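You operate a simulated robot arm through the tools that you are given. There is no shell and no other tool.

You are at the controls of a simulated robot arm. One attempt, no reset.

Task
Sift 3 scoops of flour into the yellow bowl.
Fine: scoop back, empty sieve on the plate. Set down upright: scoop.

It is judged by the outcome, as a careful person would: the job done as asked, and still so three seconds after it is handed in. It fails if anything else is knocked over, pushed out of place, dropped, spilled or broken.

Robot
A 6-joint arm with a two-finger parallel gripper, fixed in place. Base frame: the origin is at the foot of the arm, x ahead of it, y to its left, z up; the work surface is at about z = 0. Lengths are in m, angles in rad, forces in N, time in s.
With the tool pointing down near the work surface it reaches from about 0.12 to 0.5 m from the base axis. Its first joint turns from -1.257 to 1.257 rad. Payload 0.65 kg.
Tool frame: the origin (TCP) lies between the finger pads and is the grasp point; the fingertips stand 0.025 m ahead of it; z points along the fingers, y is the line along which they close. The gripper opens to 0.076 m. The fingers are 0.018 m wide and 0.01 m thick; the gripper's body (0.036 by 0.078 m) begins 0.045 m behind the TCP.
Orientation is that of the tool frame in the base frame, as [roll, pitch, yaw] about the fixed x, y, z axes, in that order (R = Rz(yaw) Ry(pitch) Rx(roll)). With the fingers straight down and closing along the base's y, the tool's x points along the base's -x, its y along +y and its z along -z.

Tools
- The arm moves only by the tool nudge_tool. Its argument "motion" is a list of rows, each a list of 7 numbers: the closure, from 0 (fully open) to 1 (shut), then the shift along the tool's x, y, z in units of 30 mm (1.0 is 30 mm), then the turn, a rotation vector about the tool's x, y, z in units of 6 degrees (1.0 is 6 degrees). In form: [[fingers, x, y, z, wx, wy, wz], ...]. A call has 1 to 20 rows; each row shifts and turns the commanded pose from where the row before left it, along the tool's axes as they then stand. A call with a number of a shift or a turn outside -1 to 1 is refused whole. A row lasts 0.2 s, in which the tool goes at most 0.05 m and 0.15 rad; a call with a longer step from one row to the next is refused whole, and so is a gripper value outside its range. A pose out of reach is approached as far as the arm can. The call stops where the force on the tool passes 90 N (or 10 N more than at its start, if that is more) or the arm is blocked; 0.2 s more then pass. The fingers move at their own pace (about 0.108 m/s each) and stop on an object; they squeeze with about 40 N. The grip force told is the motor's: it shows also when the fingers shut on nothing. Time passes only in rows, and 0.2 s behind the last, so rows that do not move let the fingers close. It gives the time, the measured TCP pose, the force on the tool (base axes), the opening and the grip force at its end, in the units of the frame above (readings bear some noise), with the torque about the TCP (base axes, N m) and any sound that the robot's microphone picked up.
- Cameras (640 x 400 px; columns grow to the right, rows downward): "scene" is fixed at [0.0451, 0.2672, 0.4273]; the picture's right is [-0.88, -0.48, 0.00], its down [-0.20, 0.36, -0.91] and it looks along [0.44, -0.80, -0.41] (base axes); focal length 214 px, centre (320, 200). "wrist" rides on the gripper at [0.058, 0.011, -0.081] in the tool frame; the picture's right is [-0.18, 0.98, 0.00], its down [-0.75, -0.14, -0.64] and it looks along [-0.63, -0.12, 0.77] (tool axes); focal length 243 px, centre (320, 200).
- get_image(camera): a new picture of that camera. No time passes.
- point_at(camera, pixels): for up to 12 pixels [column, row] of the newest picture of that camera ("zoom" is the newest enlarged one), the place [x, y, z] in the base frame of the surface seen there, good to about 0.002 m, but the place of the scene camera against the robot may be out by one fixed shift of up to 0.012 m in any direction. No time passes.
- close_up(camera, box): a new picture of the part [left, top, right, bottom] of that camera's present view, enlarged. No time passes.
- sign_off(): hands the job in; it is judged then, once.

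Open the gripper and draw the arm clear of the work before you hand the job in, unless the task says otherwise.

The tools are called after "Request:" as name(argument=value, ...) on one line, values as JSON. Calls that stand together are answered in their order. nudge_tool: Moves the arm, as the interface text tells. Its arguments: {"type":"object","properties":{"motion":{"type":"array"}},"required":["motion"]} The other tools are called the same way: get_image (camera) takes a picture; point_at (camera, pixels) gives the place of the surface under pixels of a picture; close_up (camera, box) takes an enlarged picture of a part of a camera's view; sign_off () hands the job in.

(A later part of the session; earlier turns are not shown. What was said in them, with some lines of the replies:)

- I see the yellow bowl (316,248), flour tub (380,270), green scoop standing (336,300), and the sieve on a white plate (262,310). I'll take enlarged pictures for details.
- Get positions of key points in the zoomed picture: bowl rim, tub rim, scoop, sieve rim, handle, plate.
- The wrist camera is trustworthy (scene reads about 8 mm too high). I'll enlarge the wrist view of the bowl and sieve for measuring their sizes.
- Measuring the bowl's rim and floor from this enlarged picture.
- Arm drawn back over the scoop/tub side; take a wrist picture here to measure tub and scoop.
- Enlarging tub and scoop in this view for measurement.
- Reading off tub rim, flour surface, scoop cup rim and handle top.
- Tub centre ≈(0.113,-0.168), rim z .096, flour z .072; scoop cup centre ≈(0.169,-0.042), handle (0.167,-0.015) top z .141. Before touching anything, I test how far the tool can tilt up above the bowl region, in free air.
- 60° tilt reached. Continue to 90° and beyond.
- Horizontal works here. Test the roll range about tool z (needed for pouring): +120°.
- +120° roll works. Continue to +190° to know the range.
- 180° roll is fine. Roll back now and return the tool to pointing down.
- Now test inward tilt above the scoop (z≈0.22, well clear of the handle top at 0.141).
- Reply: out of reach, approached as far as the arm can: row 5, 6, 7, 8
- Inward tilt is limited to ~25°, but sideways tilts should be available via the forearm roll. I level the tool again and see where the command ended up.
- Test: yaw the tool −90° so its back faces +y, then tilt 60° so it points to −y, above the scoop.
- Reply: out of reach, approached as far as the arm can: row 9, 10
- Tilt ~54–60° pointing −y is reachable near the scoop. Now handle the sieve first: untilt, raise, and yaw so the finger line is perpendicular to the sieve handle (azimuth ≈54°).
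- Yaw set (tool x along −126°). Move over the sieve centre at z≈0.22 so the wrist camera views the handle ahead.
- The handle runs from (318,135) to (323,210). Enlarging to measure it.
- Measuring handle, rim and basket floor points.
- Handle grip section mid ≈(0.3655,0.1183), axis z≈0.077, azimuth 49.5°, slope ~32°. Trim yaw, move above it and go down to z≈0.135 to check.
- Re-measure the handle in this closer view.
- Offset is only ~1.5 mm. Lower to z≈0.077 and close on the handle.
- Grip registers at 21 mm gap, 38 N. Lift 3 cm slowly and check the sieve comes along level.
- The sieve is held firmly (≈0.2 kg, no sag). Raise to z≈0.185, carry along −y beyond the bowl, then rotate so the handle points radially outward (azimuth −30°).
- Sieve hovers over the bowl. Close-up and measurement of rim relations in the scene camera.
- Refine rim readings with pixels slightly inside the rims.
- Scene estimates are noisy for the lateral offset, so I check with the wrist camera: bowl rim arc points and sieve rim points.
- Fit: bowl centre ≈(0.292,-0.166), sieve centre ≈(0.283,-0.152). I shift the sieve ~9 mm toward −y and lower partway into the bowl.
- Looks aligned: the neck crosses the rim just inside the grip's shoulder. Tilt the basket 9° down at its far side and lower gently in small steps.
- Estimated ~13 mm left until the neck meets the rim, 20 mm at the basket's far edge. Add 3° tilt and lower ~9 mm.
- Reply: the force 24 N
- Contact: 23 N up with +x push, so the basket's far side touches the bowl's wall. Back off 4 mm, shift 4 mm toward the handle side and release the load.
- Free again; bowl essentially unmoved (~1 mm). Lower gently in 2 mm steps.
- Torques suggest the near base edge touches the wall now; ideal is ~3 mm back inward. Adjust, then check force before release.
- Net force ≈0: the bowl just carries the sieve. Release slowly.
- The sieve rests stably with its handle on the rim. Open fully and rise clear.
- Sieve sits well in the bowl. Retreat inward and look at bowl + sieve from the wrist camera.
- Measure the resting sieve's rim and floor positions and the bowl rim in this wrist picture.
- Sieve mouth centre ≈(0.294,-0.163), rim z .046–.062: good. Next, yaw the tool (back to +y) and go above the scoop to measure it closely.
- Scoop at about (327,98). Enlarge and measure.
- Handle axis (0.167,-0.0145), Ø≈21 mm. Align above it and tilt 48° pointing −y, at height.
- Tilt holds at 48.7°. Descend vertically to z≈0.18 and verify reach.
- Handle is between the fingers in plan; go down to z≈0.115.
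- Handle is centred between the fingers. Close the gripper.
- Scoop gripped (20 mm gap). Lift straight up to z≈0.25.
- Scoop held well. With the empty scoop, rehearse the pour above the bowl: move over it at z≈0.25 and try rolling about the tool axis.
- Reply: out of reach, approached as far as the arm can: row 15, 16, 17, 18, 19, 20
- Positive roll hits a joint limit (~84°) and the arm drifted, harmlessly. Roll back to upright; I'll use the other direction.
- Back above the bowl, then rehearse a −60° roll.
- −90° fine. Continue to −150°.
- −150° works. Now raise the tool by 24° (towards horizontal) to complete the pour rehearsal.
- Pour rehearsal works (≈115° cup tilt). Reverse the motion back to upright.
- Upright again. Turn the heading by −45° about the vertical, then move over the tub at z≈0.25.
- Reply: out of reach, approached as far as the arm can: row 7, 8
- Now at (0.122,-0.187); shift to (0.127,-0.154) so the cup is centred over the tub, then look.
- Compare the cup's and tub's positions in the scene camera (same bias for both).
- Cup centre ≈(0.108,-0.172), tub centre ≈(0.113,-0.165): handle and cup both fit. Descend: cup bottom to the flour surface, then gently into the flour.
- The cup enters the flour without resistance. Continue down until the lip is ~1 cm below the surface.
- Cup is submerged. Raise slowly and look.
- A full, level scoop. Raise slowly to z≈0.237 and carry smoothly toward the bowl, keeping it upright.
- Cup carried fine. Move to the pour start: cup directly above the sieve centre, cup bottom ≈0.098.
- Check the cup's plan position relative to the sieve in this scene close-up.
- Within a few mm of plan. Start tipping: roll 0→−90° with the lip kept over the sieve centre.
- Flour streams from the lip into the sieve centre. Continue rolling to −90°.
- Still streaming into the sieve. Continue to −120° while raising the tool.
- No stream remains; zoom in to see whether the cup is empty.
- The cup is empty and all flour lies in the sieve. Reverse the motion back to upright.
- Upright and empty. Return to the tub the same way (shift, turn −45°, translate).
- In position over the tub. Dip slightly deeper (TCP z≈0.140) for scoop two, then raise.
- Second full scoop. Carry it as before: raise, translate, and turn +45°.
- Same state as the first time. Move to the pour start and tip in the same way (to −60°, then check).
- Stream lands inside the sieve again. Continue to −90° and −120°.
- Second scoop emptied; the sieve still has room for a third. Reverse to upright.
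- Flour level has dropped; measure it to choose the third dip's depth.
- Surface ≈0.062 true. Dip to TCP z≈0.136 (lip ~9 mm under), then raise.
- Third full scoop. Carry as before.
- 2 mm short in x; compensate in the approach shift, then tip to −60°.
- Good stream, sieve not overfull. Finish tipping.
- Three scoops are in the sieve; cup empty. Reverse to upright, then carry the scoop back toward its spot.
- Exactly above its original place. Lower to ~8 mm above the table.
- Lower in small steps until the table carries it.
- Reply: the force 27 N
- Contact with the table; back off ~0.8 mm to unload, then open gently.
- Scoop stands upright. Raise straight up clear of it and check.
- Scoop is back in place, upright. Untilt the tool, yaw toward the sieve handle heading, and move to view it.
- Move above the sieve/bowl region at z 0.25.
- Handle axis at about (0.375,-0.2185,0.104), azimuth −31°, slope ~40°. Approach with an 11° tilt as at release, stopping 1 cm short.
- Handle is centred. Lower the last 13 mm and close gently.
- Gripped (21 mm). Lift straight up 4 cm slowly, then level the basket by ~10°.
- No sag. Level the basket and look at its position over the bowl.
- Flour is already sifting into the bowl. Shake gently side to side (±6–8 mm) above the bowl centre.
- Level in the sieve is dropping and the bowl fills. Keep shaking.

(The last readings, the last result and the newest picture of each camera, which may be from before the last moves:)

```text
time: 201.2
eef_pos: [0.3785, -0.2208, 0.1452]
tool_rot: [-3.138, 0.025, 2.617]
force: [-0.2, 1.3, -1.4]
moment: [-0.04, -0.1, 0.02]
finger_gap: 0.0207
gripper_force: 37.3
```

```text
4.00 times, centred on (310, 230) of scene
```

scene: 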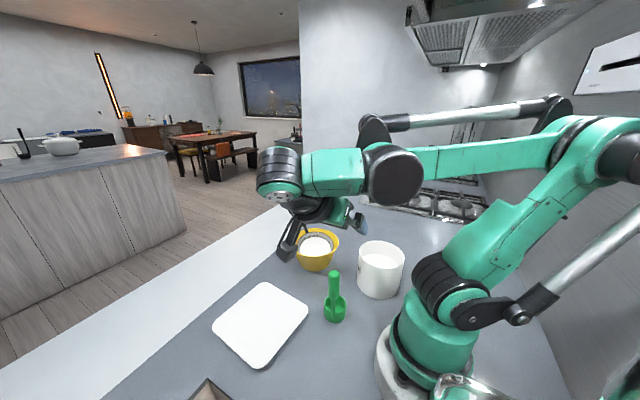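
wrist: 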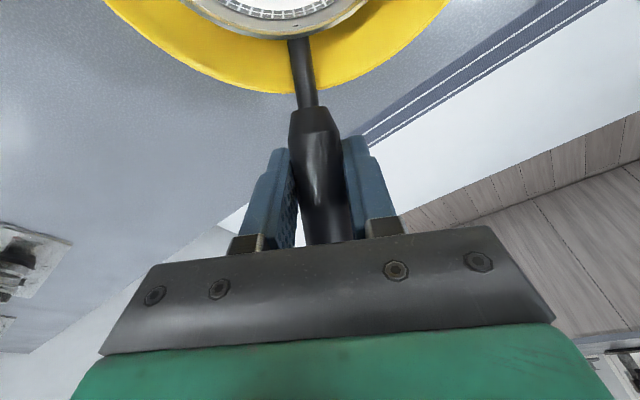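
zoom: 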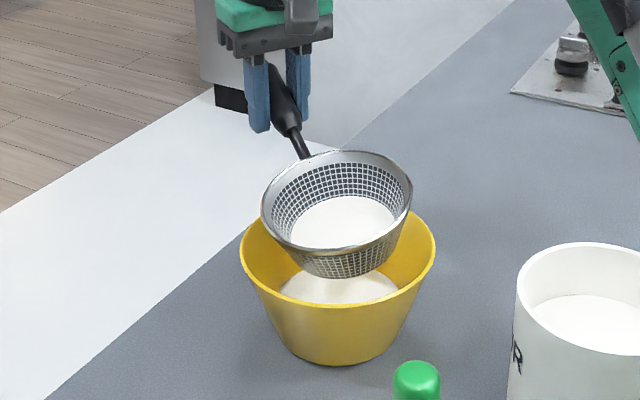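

About half has passed. Continue shaking, two more rounds.

Request:
nudge_tool(motion=[[1, 0, 0.25, 0, 0, 0, 0], [1, 0, -0.5, 0, 0, 0, 0], [1, 0, 0.5, 0, 0, 0, 0], [1, 0, -0.5, 0, 0, 0, 0], [1, 0, 0.5, 0, 0, 0, 0], [1, 0, -0.5, 0, 0, 0, 0], [1, 0, 0.5, 0, 0, 0, 0], [1, 0, -0.5, 0, 0, 0, 0], [1, 0, 0.5, 0, 0, 0, 0], [1, 0, -0.5, 0, 0, 0, 0], [1, 0, 0.5, 0, 0, 0, 0], [1, 0, -0.5, 0, 0, 0, 0], [1, 0, 0.5, 0, 0, 0, 0], [1, 0, -0.5, 0, 0, 0, 0], [1, 0, 0.5, 0, 0, 0, 0], [1, 0, -0.5, 0, 0, 0, 0], [1, 0, 0.5, 0, 0, 0, 0], [1, 0, -0.5, 0, 0, 0, 0], [1, 0, 0.25, 0, 0, 0, 0], [1, 0, 0, 0, 0, 0, 0]])

Request:
nudge_tool(motion=[[1, 0, 0.25, 0, 0, 0, 0], [1, 0, -0.5, 0, 0, 0, 0], [1, 0, 0.5, 0, 0, 0, 0], [1, 0, -0.5, 0, 0, 0, 0], [1, 0, 0.5, 0, 0, 0, 0], [1, 0, -0.5, 0, 0, 0, 0], [1, 0, 0.5, 0, 0, 0, 0], [1, 0, -0.5, 0, 0, 0, 0], [1, 0, 0.5, 0, 0, 0, 0], [1, 0, -0.5, 0, 0, 0, 0], [1, 0, 0.5, 0, 0, 0, 0], [1, 0, -0.5, 0, 0, 0, 0], [1, 0, 0.5, 0, 0, 0, 0], [1, 0, -0.5, 0, 0, 0, 0], [1, 0, 0.5, 0, 0, 0, 0], [1, 0, -0.5, 0, 0, 0, 0], [1, 0, 0.5, 0, 0, 0, 0], [1, 0, -0.5, 0, 0, 0, 0], [1, 0, 0.25, 0, 0, 0, 0], [1, 0, 0, 0, 0, 0, 0]])

Request:
close_up(camera="scene", box=[260, 180, 360, 280])

```text
time: 205.4
eef_pos: [0.3795, -0.2194, 0.1447]
tool_rot: [-3.137, 0.026, 2.616]
force: [0.1, 0.0, -1.6]
moment: [-0.04, -0.09, 0.0]
finger_gap: 0.0208
gripper_force: 37.8
```

```text
time: 209.6
eef_pos: [0.3795, -0.2207, 0.1441]
tool_rot: [-3.138, 0.024, 2.618]
force: [-0.4, 0.1, -1.5]
moment: [-0.04, -0.1, 0.04]
finger_gap: 0.0208
gripper_force: 37.8
```

```text
4.00 times, centred on (310, 230) of scene
```

zoom: 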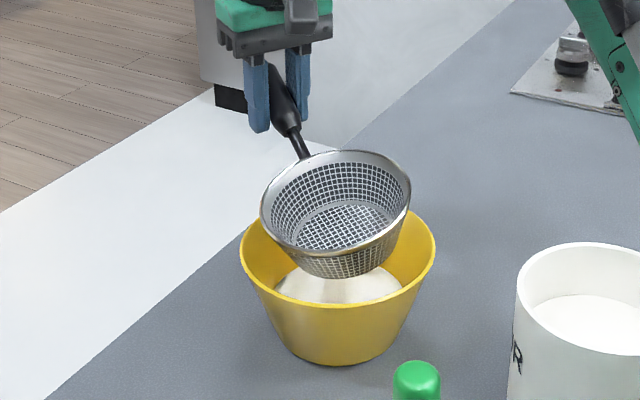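

The sieve looks empty. A few more shakes for any residue, then zoom to check.

Request:
nudge_tool(motion=[[1, 0, 0.25, 0, 0, 0, 0], [1, 0, -0.5, 0, 0, 0, 0], [1, 0, 0.5, 0, 0, 0, 0], [1, 0, -0.5, 0, 0, 0, 0], [1, 0, 0.5, 0, 0, 0, 0], [1, 0, -0.5, 0, 0, 0, 0], [1, 0, 0.5, 0, 0, 0, 0], [1, 0, -0.5, 0, 0, 0, 0], [1, 0, 0.5, 0, 0, 0, 0], [1, 0, -0.5, 0, 0, 0, 0], [1, 0, 0.25, 0, 0, 0, 0], [1, 0, 0, 0, 0, 0, 0], [1, 0, 0, 0, 0, 0, 0]])

Request:
close_up(camera="scene", box=[290, 205, 350, 275])

```text
time: 212.4
eef_pos: [0.3784, -0.2202, 0.1441]
tool_rot: [-3.138, 0.024, 2.616]
force: [-0.4, 1.1, -1.0]
moment: [-0.06, -0.1, -0.01]
finger_gap: 0.0207
gripper_force: 37.6
```

```text
5.71 times, centred on (320, 240) of scene
```

zoom: 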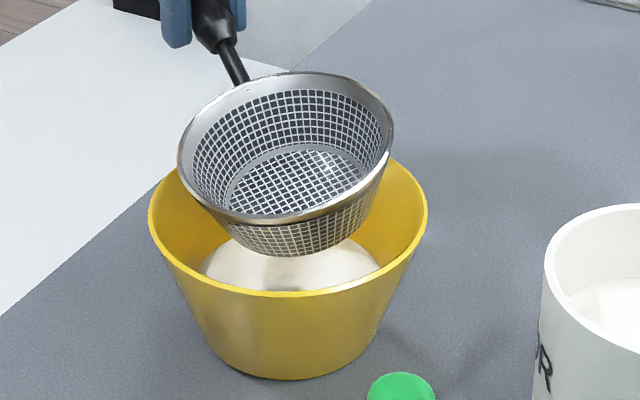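

Sieve empty, all flour in the bowl. Raise, rotate back, and carry the sieve over the plate.

Request:
nudge_tool(motion=[[1, 0, 0, -0.5, 0, 0, 0], [1, 0, 0, -0.8, 0, 0, 0], [1, 0, 0, 0, 0, 0, -0.933], [1, 0, 0, 0, 0, 0, -0.933], [1, 0, 0, 0, 0, 0, -0.933], [1, 0, 0, 0, 0, 0, -0.933], [1, 0, 0, 0, 0, 0, -0.933], [1, 0, 0, 0, 0, 0, -0.933], [1, 0, 0, 0, 0, 0, -0.933], [1, 0, 0, 0, 0, 0, -0.933], [1, 0, 0, 0, 0, 0, -0.933], [1, 0, 0, 0, 0, 0, -0.933], [1, 0, 0, 0, 0, 0, -0.933], [1, 0, 0, 0, 0, 0, -0.933], [1, 0, 0, 0, 0, 0, -0.933], [1, 0, 0, 0, 0, 0, -0.933], [1, 0, 0, 0, 0, 0, 0]])

Request:
nudge_tool(motion=[[1, -0.807, 0.784, 0, 0, 0, 0], [1, -0.807, 0.784, 0, 0, 0, 0], [1, -0.807, 0.784, 0, 0, 0, 0], [1, -0.807, 0.784, 0, 0, 0, 0], [1, -0.807, 0.784, 0, 0, 0, 0], [1, -0.807, 0.784, 0, 0, 0, 0], [1, -0.807, 0.784, 0, 0, 0, 0], [1, -0.807, 0.784, 0, 0, 0, 0], [1, -0.807, 0.784, 0, 0, 0, 0], [1, -0.807, 0.784, 0, 0, 0, 0], [1, 0, 0, 0, 0, 0, 0]])

Request:
get_image(camera="scene")

```text
time: 216.0
eef_pos: [0.3785, -0.219, 0.1827]
tool_rot: [-3.118, 0.0, -2.3]
force: [-0.2, 0.4, -1.6]
moment: [0.08, -0.08, -0.02]
finger_gap: 0.0203
gripper_force: 37.5
```

```text
time: 218.4
eef_pos: [0.3644, 0.118, 0.1785]
tool_rot: [-3.118, 0.001, -2.301]
force: [-0.3, -1.1, -1.1]
moment: [0.09, -0.05, 0.04]
finger_gap: 0.021
gripper_force: 37.5
```

```text
taken
```

scene: 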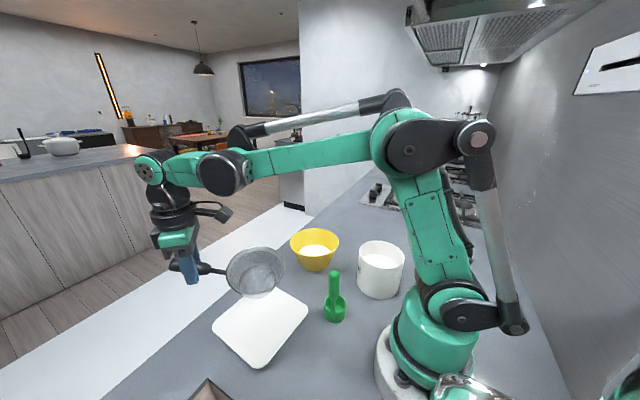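

Sieve is over the plate. Lower to ~5 mm above it and look.

Request:
nudge_tool(motion=[[1, 0, 0, 0.7, 0, 0, 0], [1, 0, 0, 0.8, 0, 0, 0], [1, 0, 0, 0.8, 0, 0, 0], [1, 0, 0, 0.6, 0, 0, 0], [1, 0, 0, 0.25, 0, 0, 0], [1, 0, 0, 0, 0, 0, 0]])

Request:
close_up(camera="scene", box=[170, 220, 320, 370])

```text
time: 219.8
eef_pos: [0.366, 0.1157, 0.0833]
tool_rot: [-3.12, 0.002, -2.298]
force: [4.1, 0.0, 10.2]
moment: [-0.39, 0.64, 0.15]
finger_gap: 0.021
gripper_force: 37.8
```

```text
2.67 times, centred on (245, 295) of scene
```

zoom: 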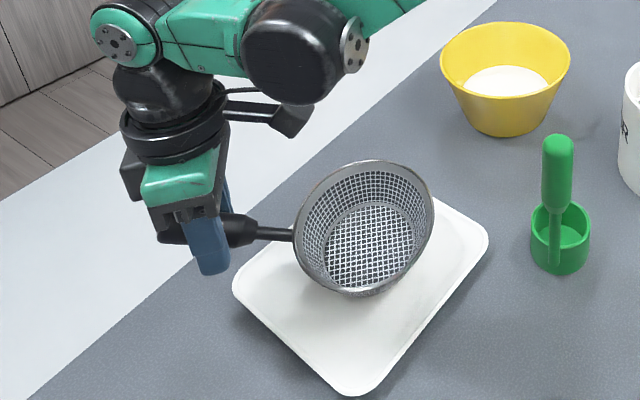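

Light contact (10 N) slightly early: the basket is a bit tilted. Back off 3 mm and measure rim tilt.

Request:
nudge_tool(motion=[[1, 0, 0, -0.15, 0, 0, 0], [1, 0, 0, 0, 0, 0, 0]])

Request:
close_up(camera="scene", box=[210, 250, 310, 350])

Request:
get_image(camera="wrist")

```text
time: 220.4
eef_pos: [0.3656, 0.1156, 0.0876]
tool_rot: [-3.118, 0.002, -2.3]
force: [0.2, -0.8, -1.3]
moment: [0.08, -0.05, -0.01]
finger_gap: 0.0207
gripper_force: 38.4
```

```text
4.00 times, centred on (260, 300) of scene
```

zoom: 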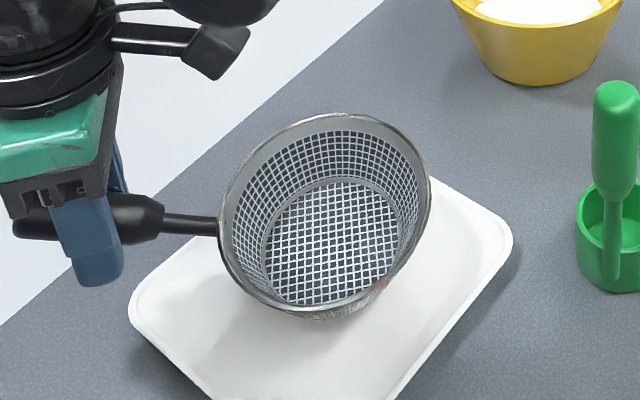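

```text
taken
```

wrist: 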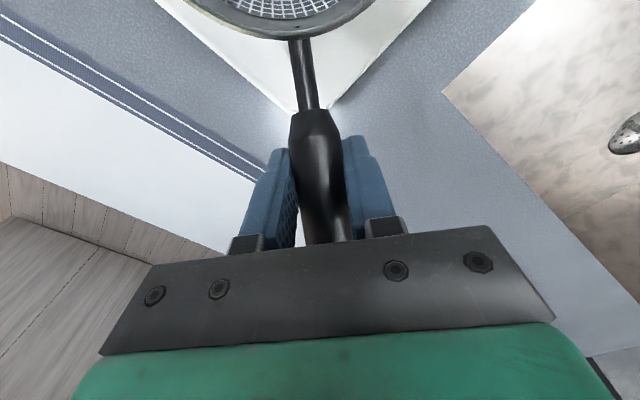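

Request:
point_at(camera="zoom", pixels=[[222, 225], [428, 195], [330, 306], [340, 118], [250, 160], [400, 135], [260, 290], [395, 270], [285, 295], [380, 285], [300, 200], [390, 280]])

```text
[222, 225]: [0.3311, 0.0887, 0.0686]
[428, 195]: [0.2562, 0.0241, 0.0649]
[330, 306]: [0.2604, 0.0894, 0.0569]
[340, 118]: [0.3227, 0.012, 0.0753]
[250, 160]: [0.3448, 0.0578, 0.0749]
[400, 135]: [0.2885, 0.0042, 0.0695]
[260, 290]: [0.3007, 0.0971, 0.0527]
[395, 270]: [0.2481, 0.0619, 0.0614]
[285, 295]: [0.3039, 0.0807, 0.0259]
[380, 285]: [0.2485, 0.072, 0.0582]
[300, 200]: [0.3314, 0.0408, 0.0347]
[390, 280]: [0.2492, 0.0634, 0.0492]
```

Rim shows ~10° roll about the handle axis (+y_t side low) and ~2° pitch. Raise 1 cm and level by rotating −10.5° about tool x and +2° about tool y.

Request:
nudge_tool(motion=[[1, 0, 0, -0.35, 0, 0, 0], [1, 0, 0, 0, -0.6, 0.12, 0], [1, 0, 0, 0, -0.6, 0.12, 0], [1, 0, -0.2, 0, -0.55, 0.11, 0], [1, 0, 0, 0, 0, 0, 0]])

Request:
close_up(camera="scene", box=[210, 250, 310, 350])

```text
time: 221.6
eef_pos: [0.3702, 0.1105, 0.0969]
tool_rot: [2.983, -0.036, -2.296]
force: [-0.1, -1.2, -1.2]
moment: [0.13, -0.09, -0.02]
finger_gap: 0.0207
gripper_force: 37.9
```

```text
4.00 times, centred on (260, 300) of scene
```

zoom: 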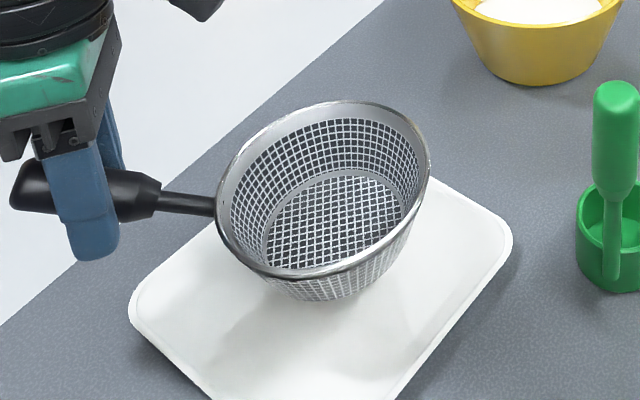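

Re-measure rim heights.

Request:
point_at(camera="zoom", pixels=[[219, 215], [427, 175], [320, 274], [338, 106], [245, 150], [400, 125], [265, 265], [395, 240], [370, 112], [230, 240], [413, 215]])

```text
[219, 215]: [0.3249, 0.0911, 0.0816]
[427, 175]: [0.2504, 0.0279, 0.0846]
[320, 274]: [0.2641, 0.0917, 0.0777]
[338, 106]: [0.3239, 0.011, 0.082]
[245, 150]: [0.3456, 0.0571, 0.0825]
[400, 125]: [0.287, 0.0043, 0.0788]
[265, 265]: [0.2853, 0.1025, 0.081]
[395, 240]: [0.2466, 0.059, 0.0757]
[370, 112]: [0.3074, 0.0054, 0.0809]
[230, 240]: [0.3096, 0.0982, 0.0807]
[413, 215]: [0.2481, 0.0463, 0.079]
```

Level within ~2°. Lower 18 mm straight down, then in 1.5 mm steps.

Request:
nudge_tool(motion=[[1, 0, -0.04, 0.25, 0, 0, 0], [1, 0, -0.035, 0.2, 0, 0, 0], [1, 0, -0.02, 0.1, 0, 0, 0], [1, 0, 0, 0, 0, 0, 0]])

Request:
nudge_tool(motion=[[1, 0, -0.008, 0.05, 0, 0, 0], [1, 0, 0, 0, 0, 0, 0]])

Request:
nudge_tool(motion=[[1, 0, -0.008, 0.05, 0, 0, 0], [1, 0, 0, 0, 0, 0, 0]])

```text
time: 222.6
eef_pos: [0.3711, 0.1109, 0.0826]
tool_rot: [2.983, -0.035, -2.298]
force: [0.6, 0.0, -2.0]
moment: [0.08, -0.09, 0.0]
finger_gap: 0.0211
gripper_force: 37.1
```

```text
time: 223.2
eef_pos: [0.3705, 0.1102, 0.0794]
tool_rot: [2.983, -0.034, -2.296]
force: [0.0, -0.2, -1.7]
moment: [0.08, -0.06, 0.0]
finger_gap: 0.0209
gripper_force: 38.3
```

```text
time: 223.8
eef_pos: [0.3702, 0.1111, 0.0792]
tool_rot: [2.983, -0.036, -2.296]
force: [-0.4, -0.2, -1.1]
moment: [0.09, -0.07, -0.03]
finger_gap: 0.0209
gripper_force: 38.4
```

No contact yet (weight still fully carried). Continue in small steps.

Request:
nudge_tool(motion=[[1, 0, -0.008, 0.05, 0, 0, 0], [1, 0, 0, 0, 0, 0, 0]])

Request:
nudge_tool(motion=[[1, 0, -0.008, 0.05, 0, 0, 0], [1, 0, 0, 0, 0, 0, 0]])

Request:
close_up(camera="scene", box=[210, 250, 310, 350])

```text
time: 224.4
eef_pos: [0.3697, 0.1115, 0.0767]
tool_rot: [2.983, -0.035, -2.297]
force: [0.6, 1.0, -0.9]
moment: [0.07, -0.06, -0.01]
finger_gap: 0.0208
gripper_force: 37.8
```

```text
time: 225.0
eef_pos: [0.3689, 0.1111, 0.0737]
tool_rot: [2.98, -0.037, -2.298]
force: [0.8, 1.0, -1.0]
moment: [0.08, -0.08, -0.03]
finger_gap: 0.0207
gripper_force: 38.3
```

```text
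4.00 times, centred on (260, 300) of scene
```

zoom: 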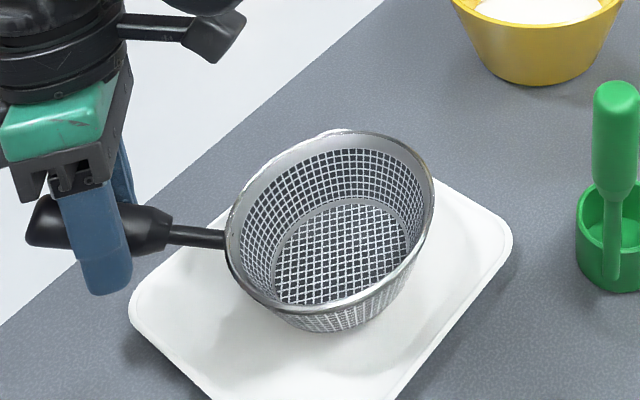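

Almost down. Continue 1.5 mm steps until contact.

Request:
nudge_tool(motion=[[1, 0, -0.008, 0.05, 0, 0, 0], [1, 0, 0, 0, 0, 0, 0]])

Request:
nudge_tool(motion=[[1, 0, -0.008, 0.05, 0, 0, 0], [1, 0, 0, 0, 0, 0, 0]])

```text
time: 225.6
eef_pos: [0.3698, 0.1108, 0.073]
tool_rot: [2.984, -0.035, -2.297]
force: [6.1, -0.7, 15.7]
moment: [-0.5, 0.66, 0.24]
finger_gap: 0.0205
gripper_force: 38.2
```

```text
time: 226.2
eef_pos: [0.3691, 0.1106, 0.0727]
tool_rot: [2.982, -0.036, -2.297]
force: [6.3, 1.8, 15.6]
moment: [-0.4, 0.66, 0.1]
finger_gap: 0.0208
gripper_force: 37.9
```

Table contact at the base's edge (15 N). Back off ~1 mm and open gently.

Request:
nudge_tool(motion=[[1, 0, 0.006, -0.045, -0.2, -0.15, 0], [1, 0, 0, 0, 0, 0, 0]])

```text
time: 226.8
eef_pos: [0.3696, 0.1111, 0.0739]
tool_rot: [2.962, -0.018, -2.299]
force: [-0.2, 0.4, -1.9]
moment: [0.1, -0.08, -0.01]
finger_gap: 0.0208
gripper_force: 38.0
```

Free again; lower 1 mm and release.

Request:
nudge_tool(motion=[[1, 0, -0.005, 0.035, 0, 0, 0], [1, 0, 0, 0, 0, 0, 0]])

Request:
nudge_tool(motion=[[0.73, 0, 0, 0, 0, 0, 0], [0.71, 0, 0, 0, 0, 0, 0], [0.69, 0, 0, 0, 0, 0, 0], [0.66, 0, 0, 0, 0, 0, 0], [0.6, 0, 0, 0, 0, 0, 0], [0.6, 0, 0, 0, 0, 0, 0]])

Request:
close_up(camera="scene", box=[190, 240, 310, 360])

Request:
get_image(camera="wrist")

```text
time: 227.4
eef_pos: [0.3692, 0.1113, 0.0736]
tool_rot: [2.962, -0.019, -2.3]
force: [4.0, 1.4, 15.9]
moment: [-0.46, 0.6, 0.1]
finger_gap: 0.0212
gripper_force: 38.3
```

```text
time: 228.8
eef_pos: [0.369, 0.1117, 0.0725]
tool_rot: [2.962, -0.021, -2.301]
force: [0.0, 0.0, -0.1]
moment: [-0.02, 0.0, 0.01]
finger_gap: 0.0304
gripper_force: 0.1
```

```text
3.33 times, centred on (250, 300) of scene
```

zoom: 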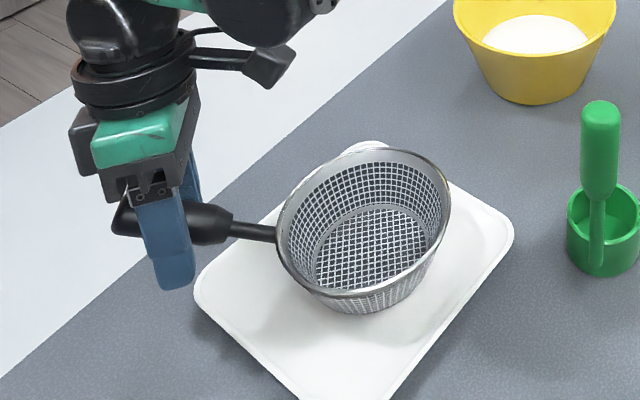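

```text
taken
```

wrist: 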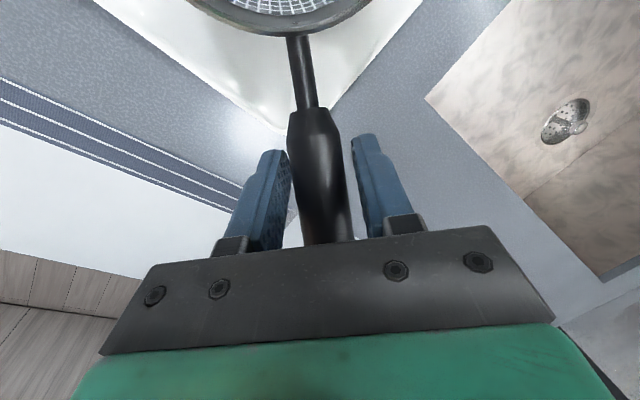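

Sieve is standing on the plate. Open fully and rise clear.

Request:
nudge_tool(motion=[[0.4, 0, 0, 0, 0, 0, 0], [0, 0, 0, 0, 0, 0, 0], [0, 0, 0, 0, 0, 0, 0], [0, 0, 0, -0.4, 0, 0, 0], [0, 0, 0, -0.8, 0, 0, 0], [0, 0, 0, -1, 0, 0, 0], [0, 0, 0, -1, 0, 0, 0], [0, 0, 0, -1, 0, 0, 0], [0, 0, 0, -1, 0, 0, 0], [0, 0, 0, 0, 0, 0, 0]])

Request:
get_image(camera="scene")

Request:
close_up(camera="scene", box=[180, 210, 420, 380])

```text
time: 231.0
eef_pos: [0.3932, 0.0946, 0.2255]
tool_rot: [2.963, -0.019, -2.301]
force: [-1.1, 0.7, -0.4]
moment: [0.0, -0.02, -0.01]
finger_gap: 0.076
gripper_force: 0.1
```

```text
taken
```

scene: 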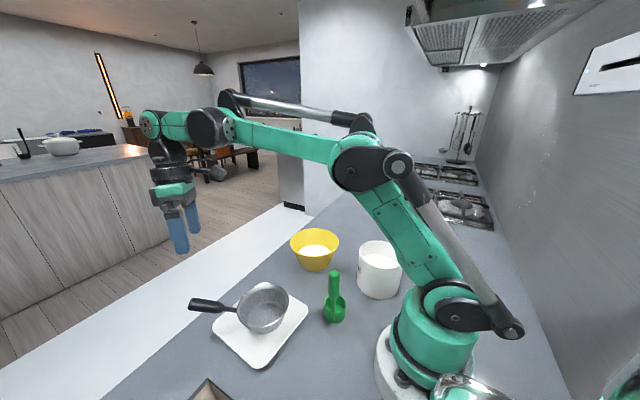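

```text
2.35 times, centred on (300, 295) of scene
```

zoom: 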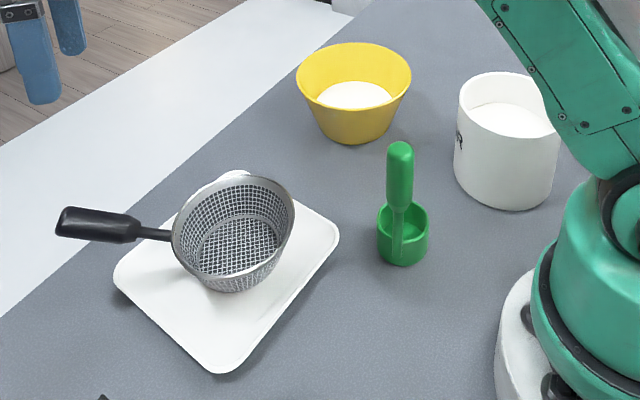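

Everything is in place. Check that the sieve stands flat by measuring its rim heights.

Request:
point_at(camera="zoom", pixels=[[176, 232], [290, 205], [225, 276], [240, 180], [195, 200], [278, 190], [195, 265], [270, 260], [240, 288], [235, 240], [232, 174], [400, 262]])

Request:
close_up(camera="scene", box=[210, 260, 310, 360])

Request:
get_image(camera="wrist")

```text
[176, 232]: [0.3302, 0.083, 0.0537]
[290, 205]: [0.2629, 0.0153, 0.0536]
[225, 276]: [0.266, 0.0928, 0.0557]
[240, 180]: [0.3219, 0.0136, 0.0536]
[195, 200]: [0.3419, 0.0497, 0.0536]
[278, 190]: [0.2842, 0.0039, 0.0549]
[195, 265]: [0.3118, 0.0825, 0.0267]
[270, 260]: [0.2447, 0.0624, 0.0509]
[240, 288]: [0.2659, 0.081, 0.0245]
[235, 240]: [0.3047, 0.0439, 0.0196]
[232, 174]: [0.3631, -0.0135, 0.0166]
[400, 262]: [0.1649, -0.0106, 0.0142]
```

```text
4.00 times, centred on (260, 310) of scene
```

zoom: 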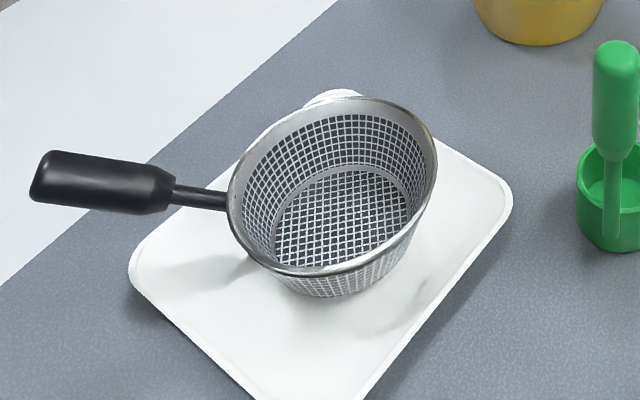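

```text
taken
```

wrist: 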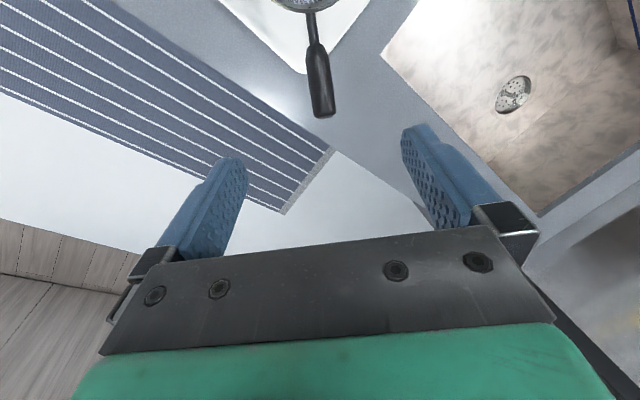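

Rim is level (z ≈0.054 all round), scoop upright, flour in the bowl, no spills visible. Raise the arm further clear and untilt before handing in.

Request:
nudge_tool(motion=[[0, 0, 0, -0.8, 0.5, 0, 0], [0, 0, 0, -0.8, 0.6, 0, 0], [0, 0, 0, -0.8, 0.6, 0, 0], [0, 0, 0, 0, 0, 0, 0], [0, 0, 0, 0, 0, 0, 0]])

Request:
get_image(camera="scene")

Request:
close_up(camera="scene", box=[270, 200, 420, 340])

```text
time: 232.2
eef_pos: [0.3961, 0.0893, 0.2934]
tool_rot: [3.14, -0.019, -2.301]
force: [0.4, 0.0, 0.4]
moment: [-0.01, 0.02, -0.01]
finger_gap: 0.0759
gripper_force: 0.0
out of reach, approached as far as the arm can: row 3
```

```text
taken
```

scene: 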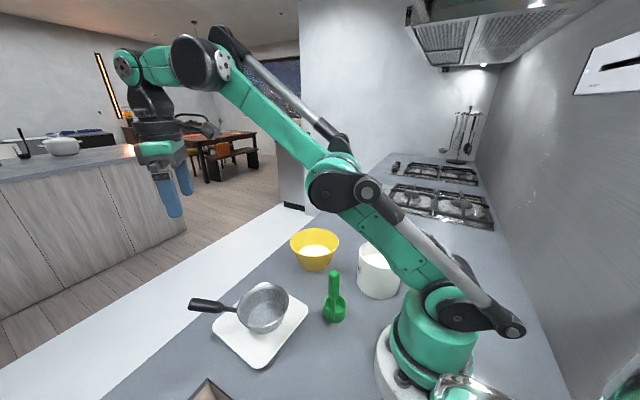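

```text
2.86 times, centred on (345, 270) of scene
```

zoom: 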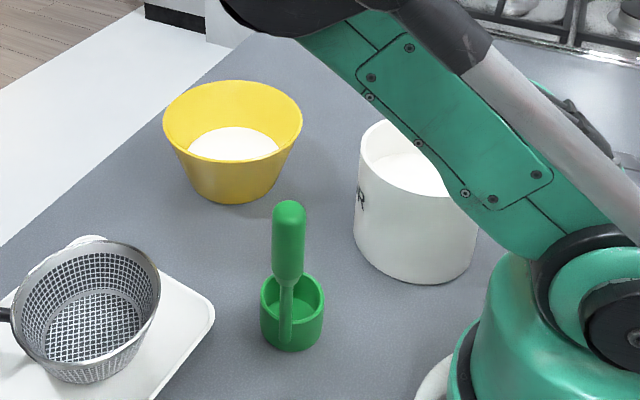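

The flour is in the yellow bowl, the empty sieve is flat on the plate and the scoop stands upright at its place. The gripper is open and clear, so I'm handing in.

Request:
sign_off()

```text
The job is handed in.
```

I sifted three scoops of flour into the yellow bowl and handed the job in; I haven't seen the judge's result.

- **Flour:** each of the three scoops came up full and level. All of it went through the sieve into the bowl, and I saw no spills in the final pictures.
- **Sieve:** it is empty and sits level on the plate.
- **Scoop:** it stands upright at its original spot.
- **Bowl:** it shifted about 1–2 mm when I rested the sieve in it.
- **Arm:** the gripper is open and drawn clear of the work.
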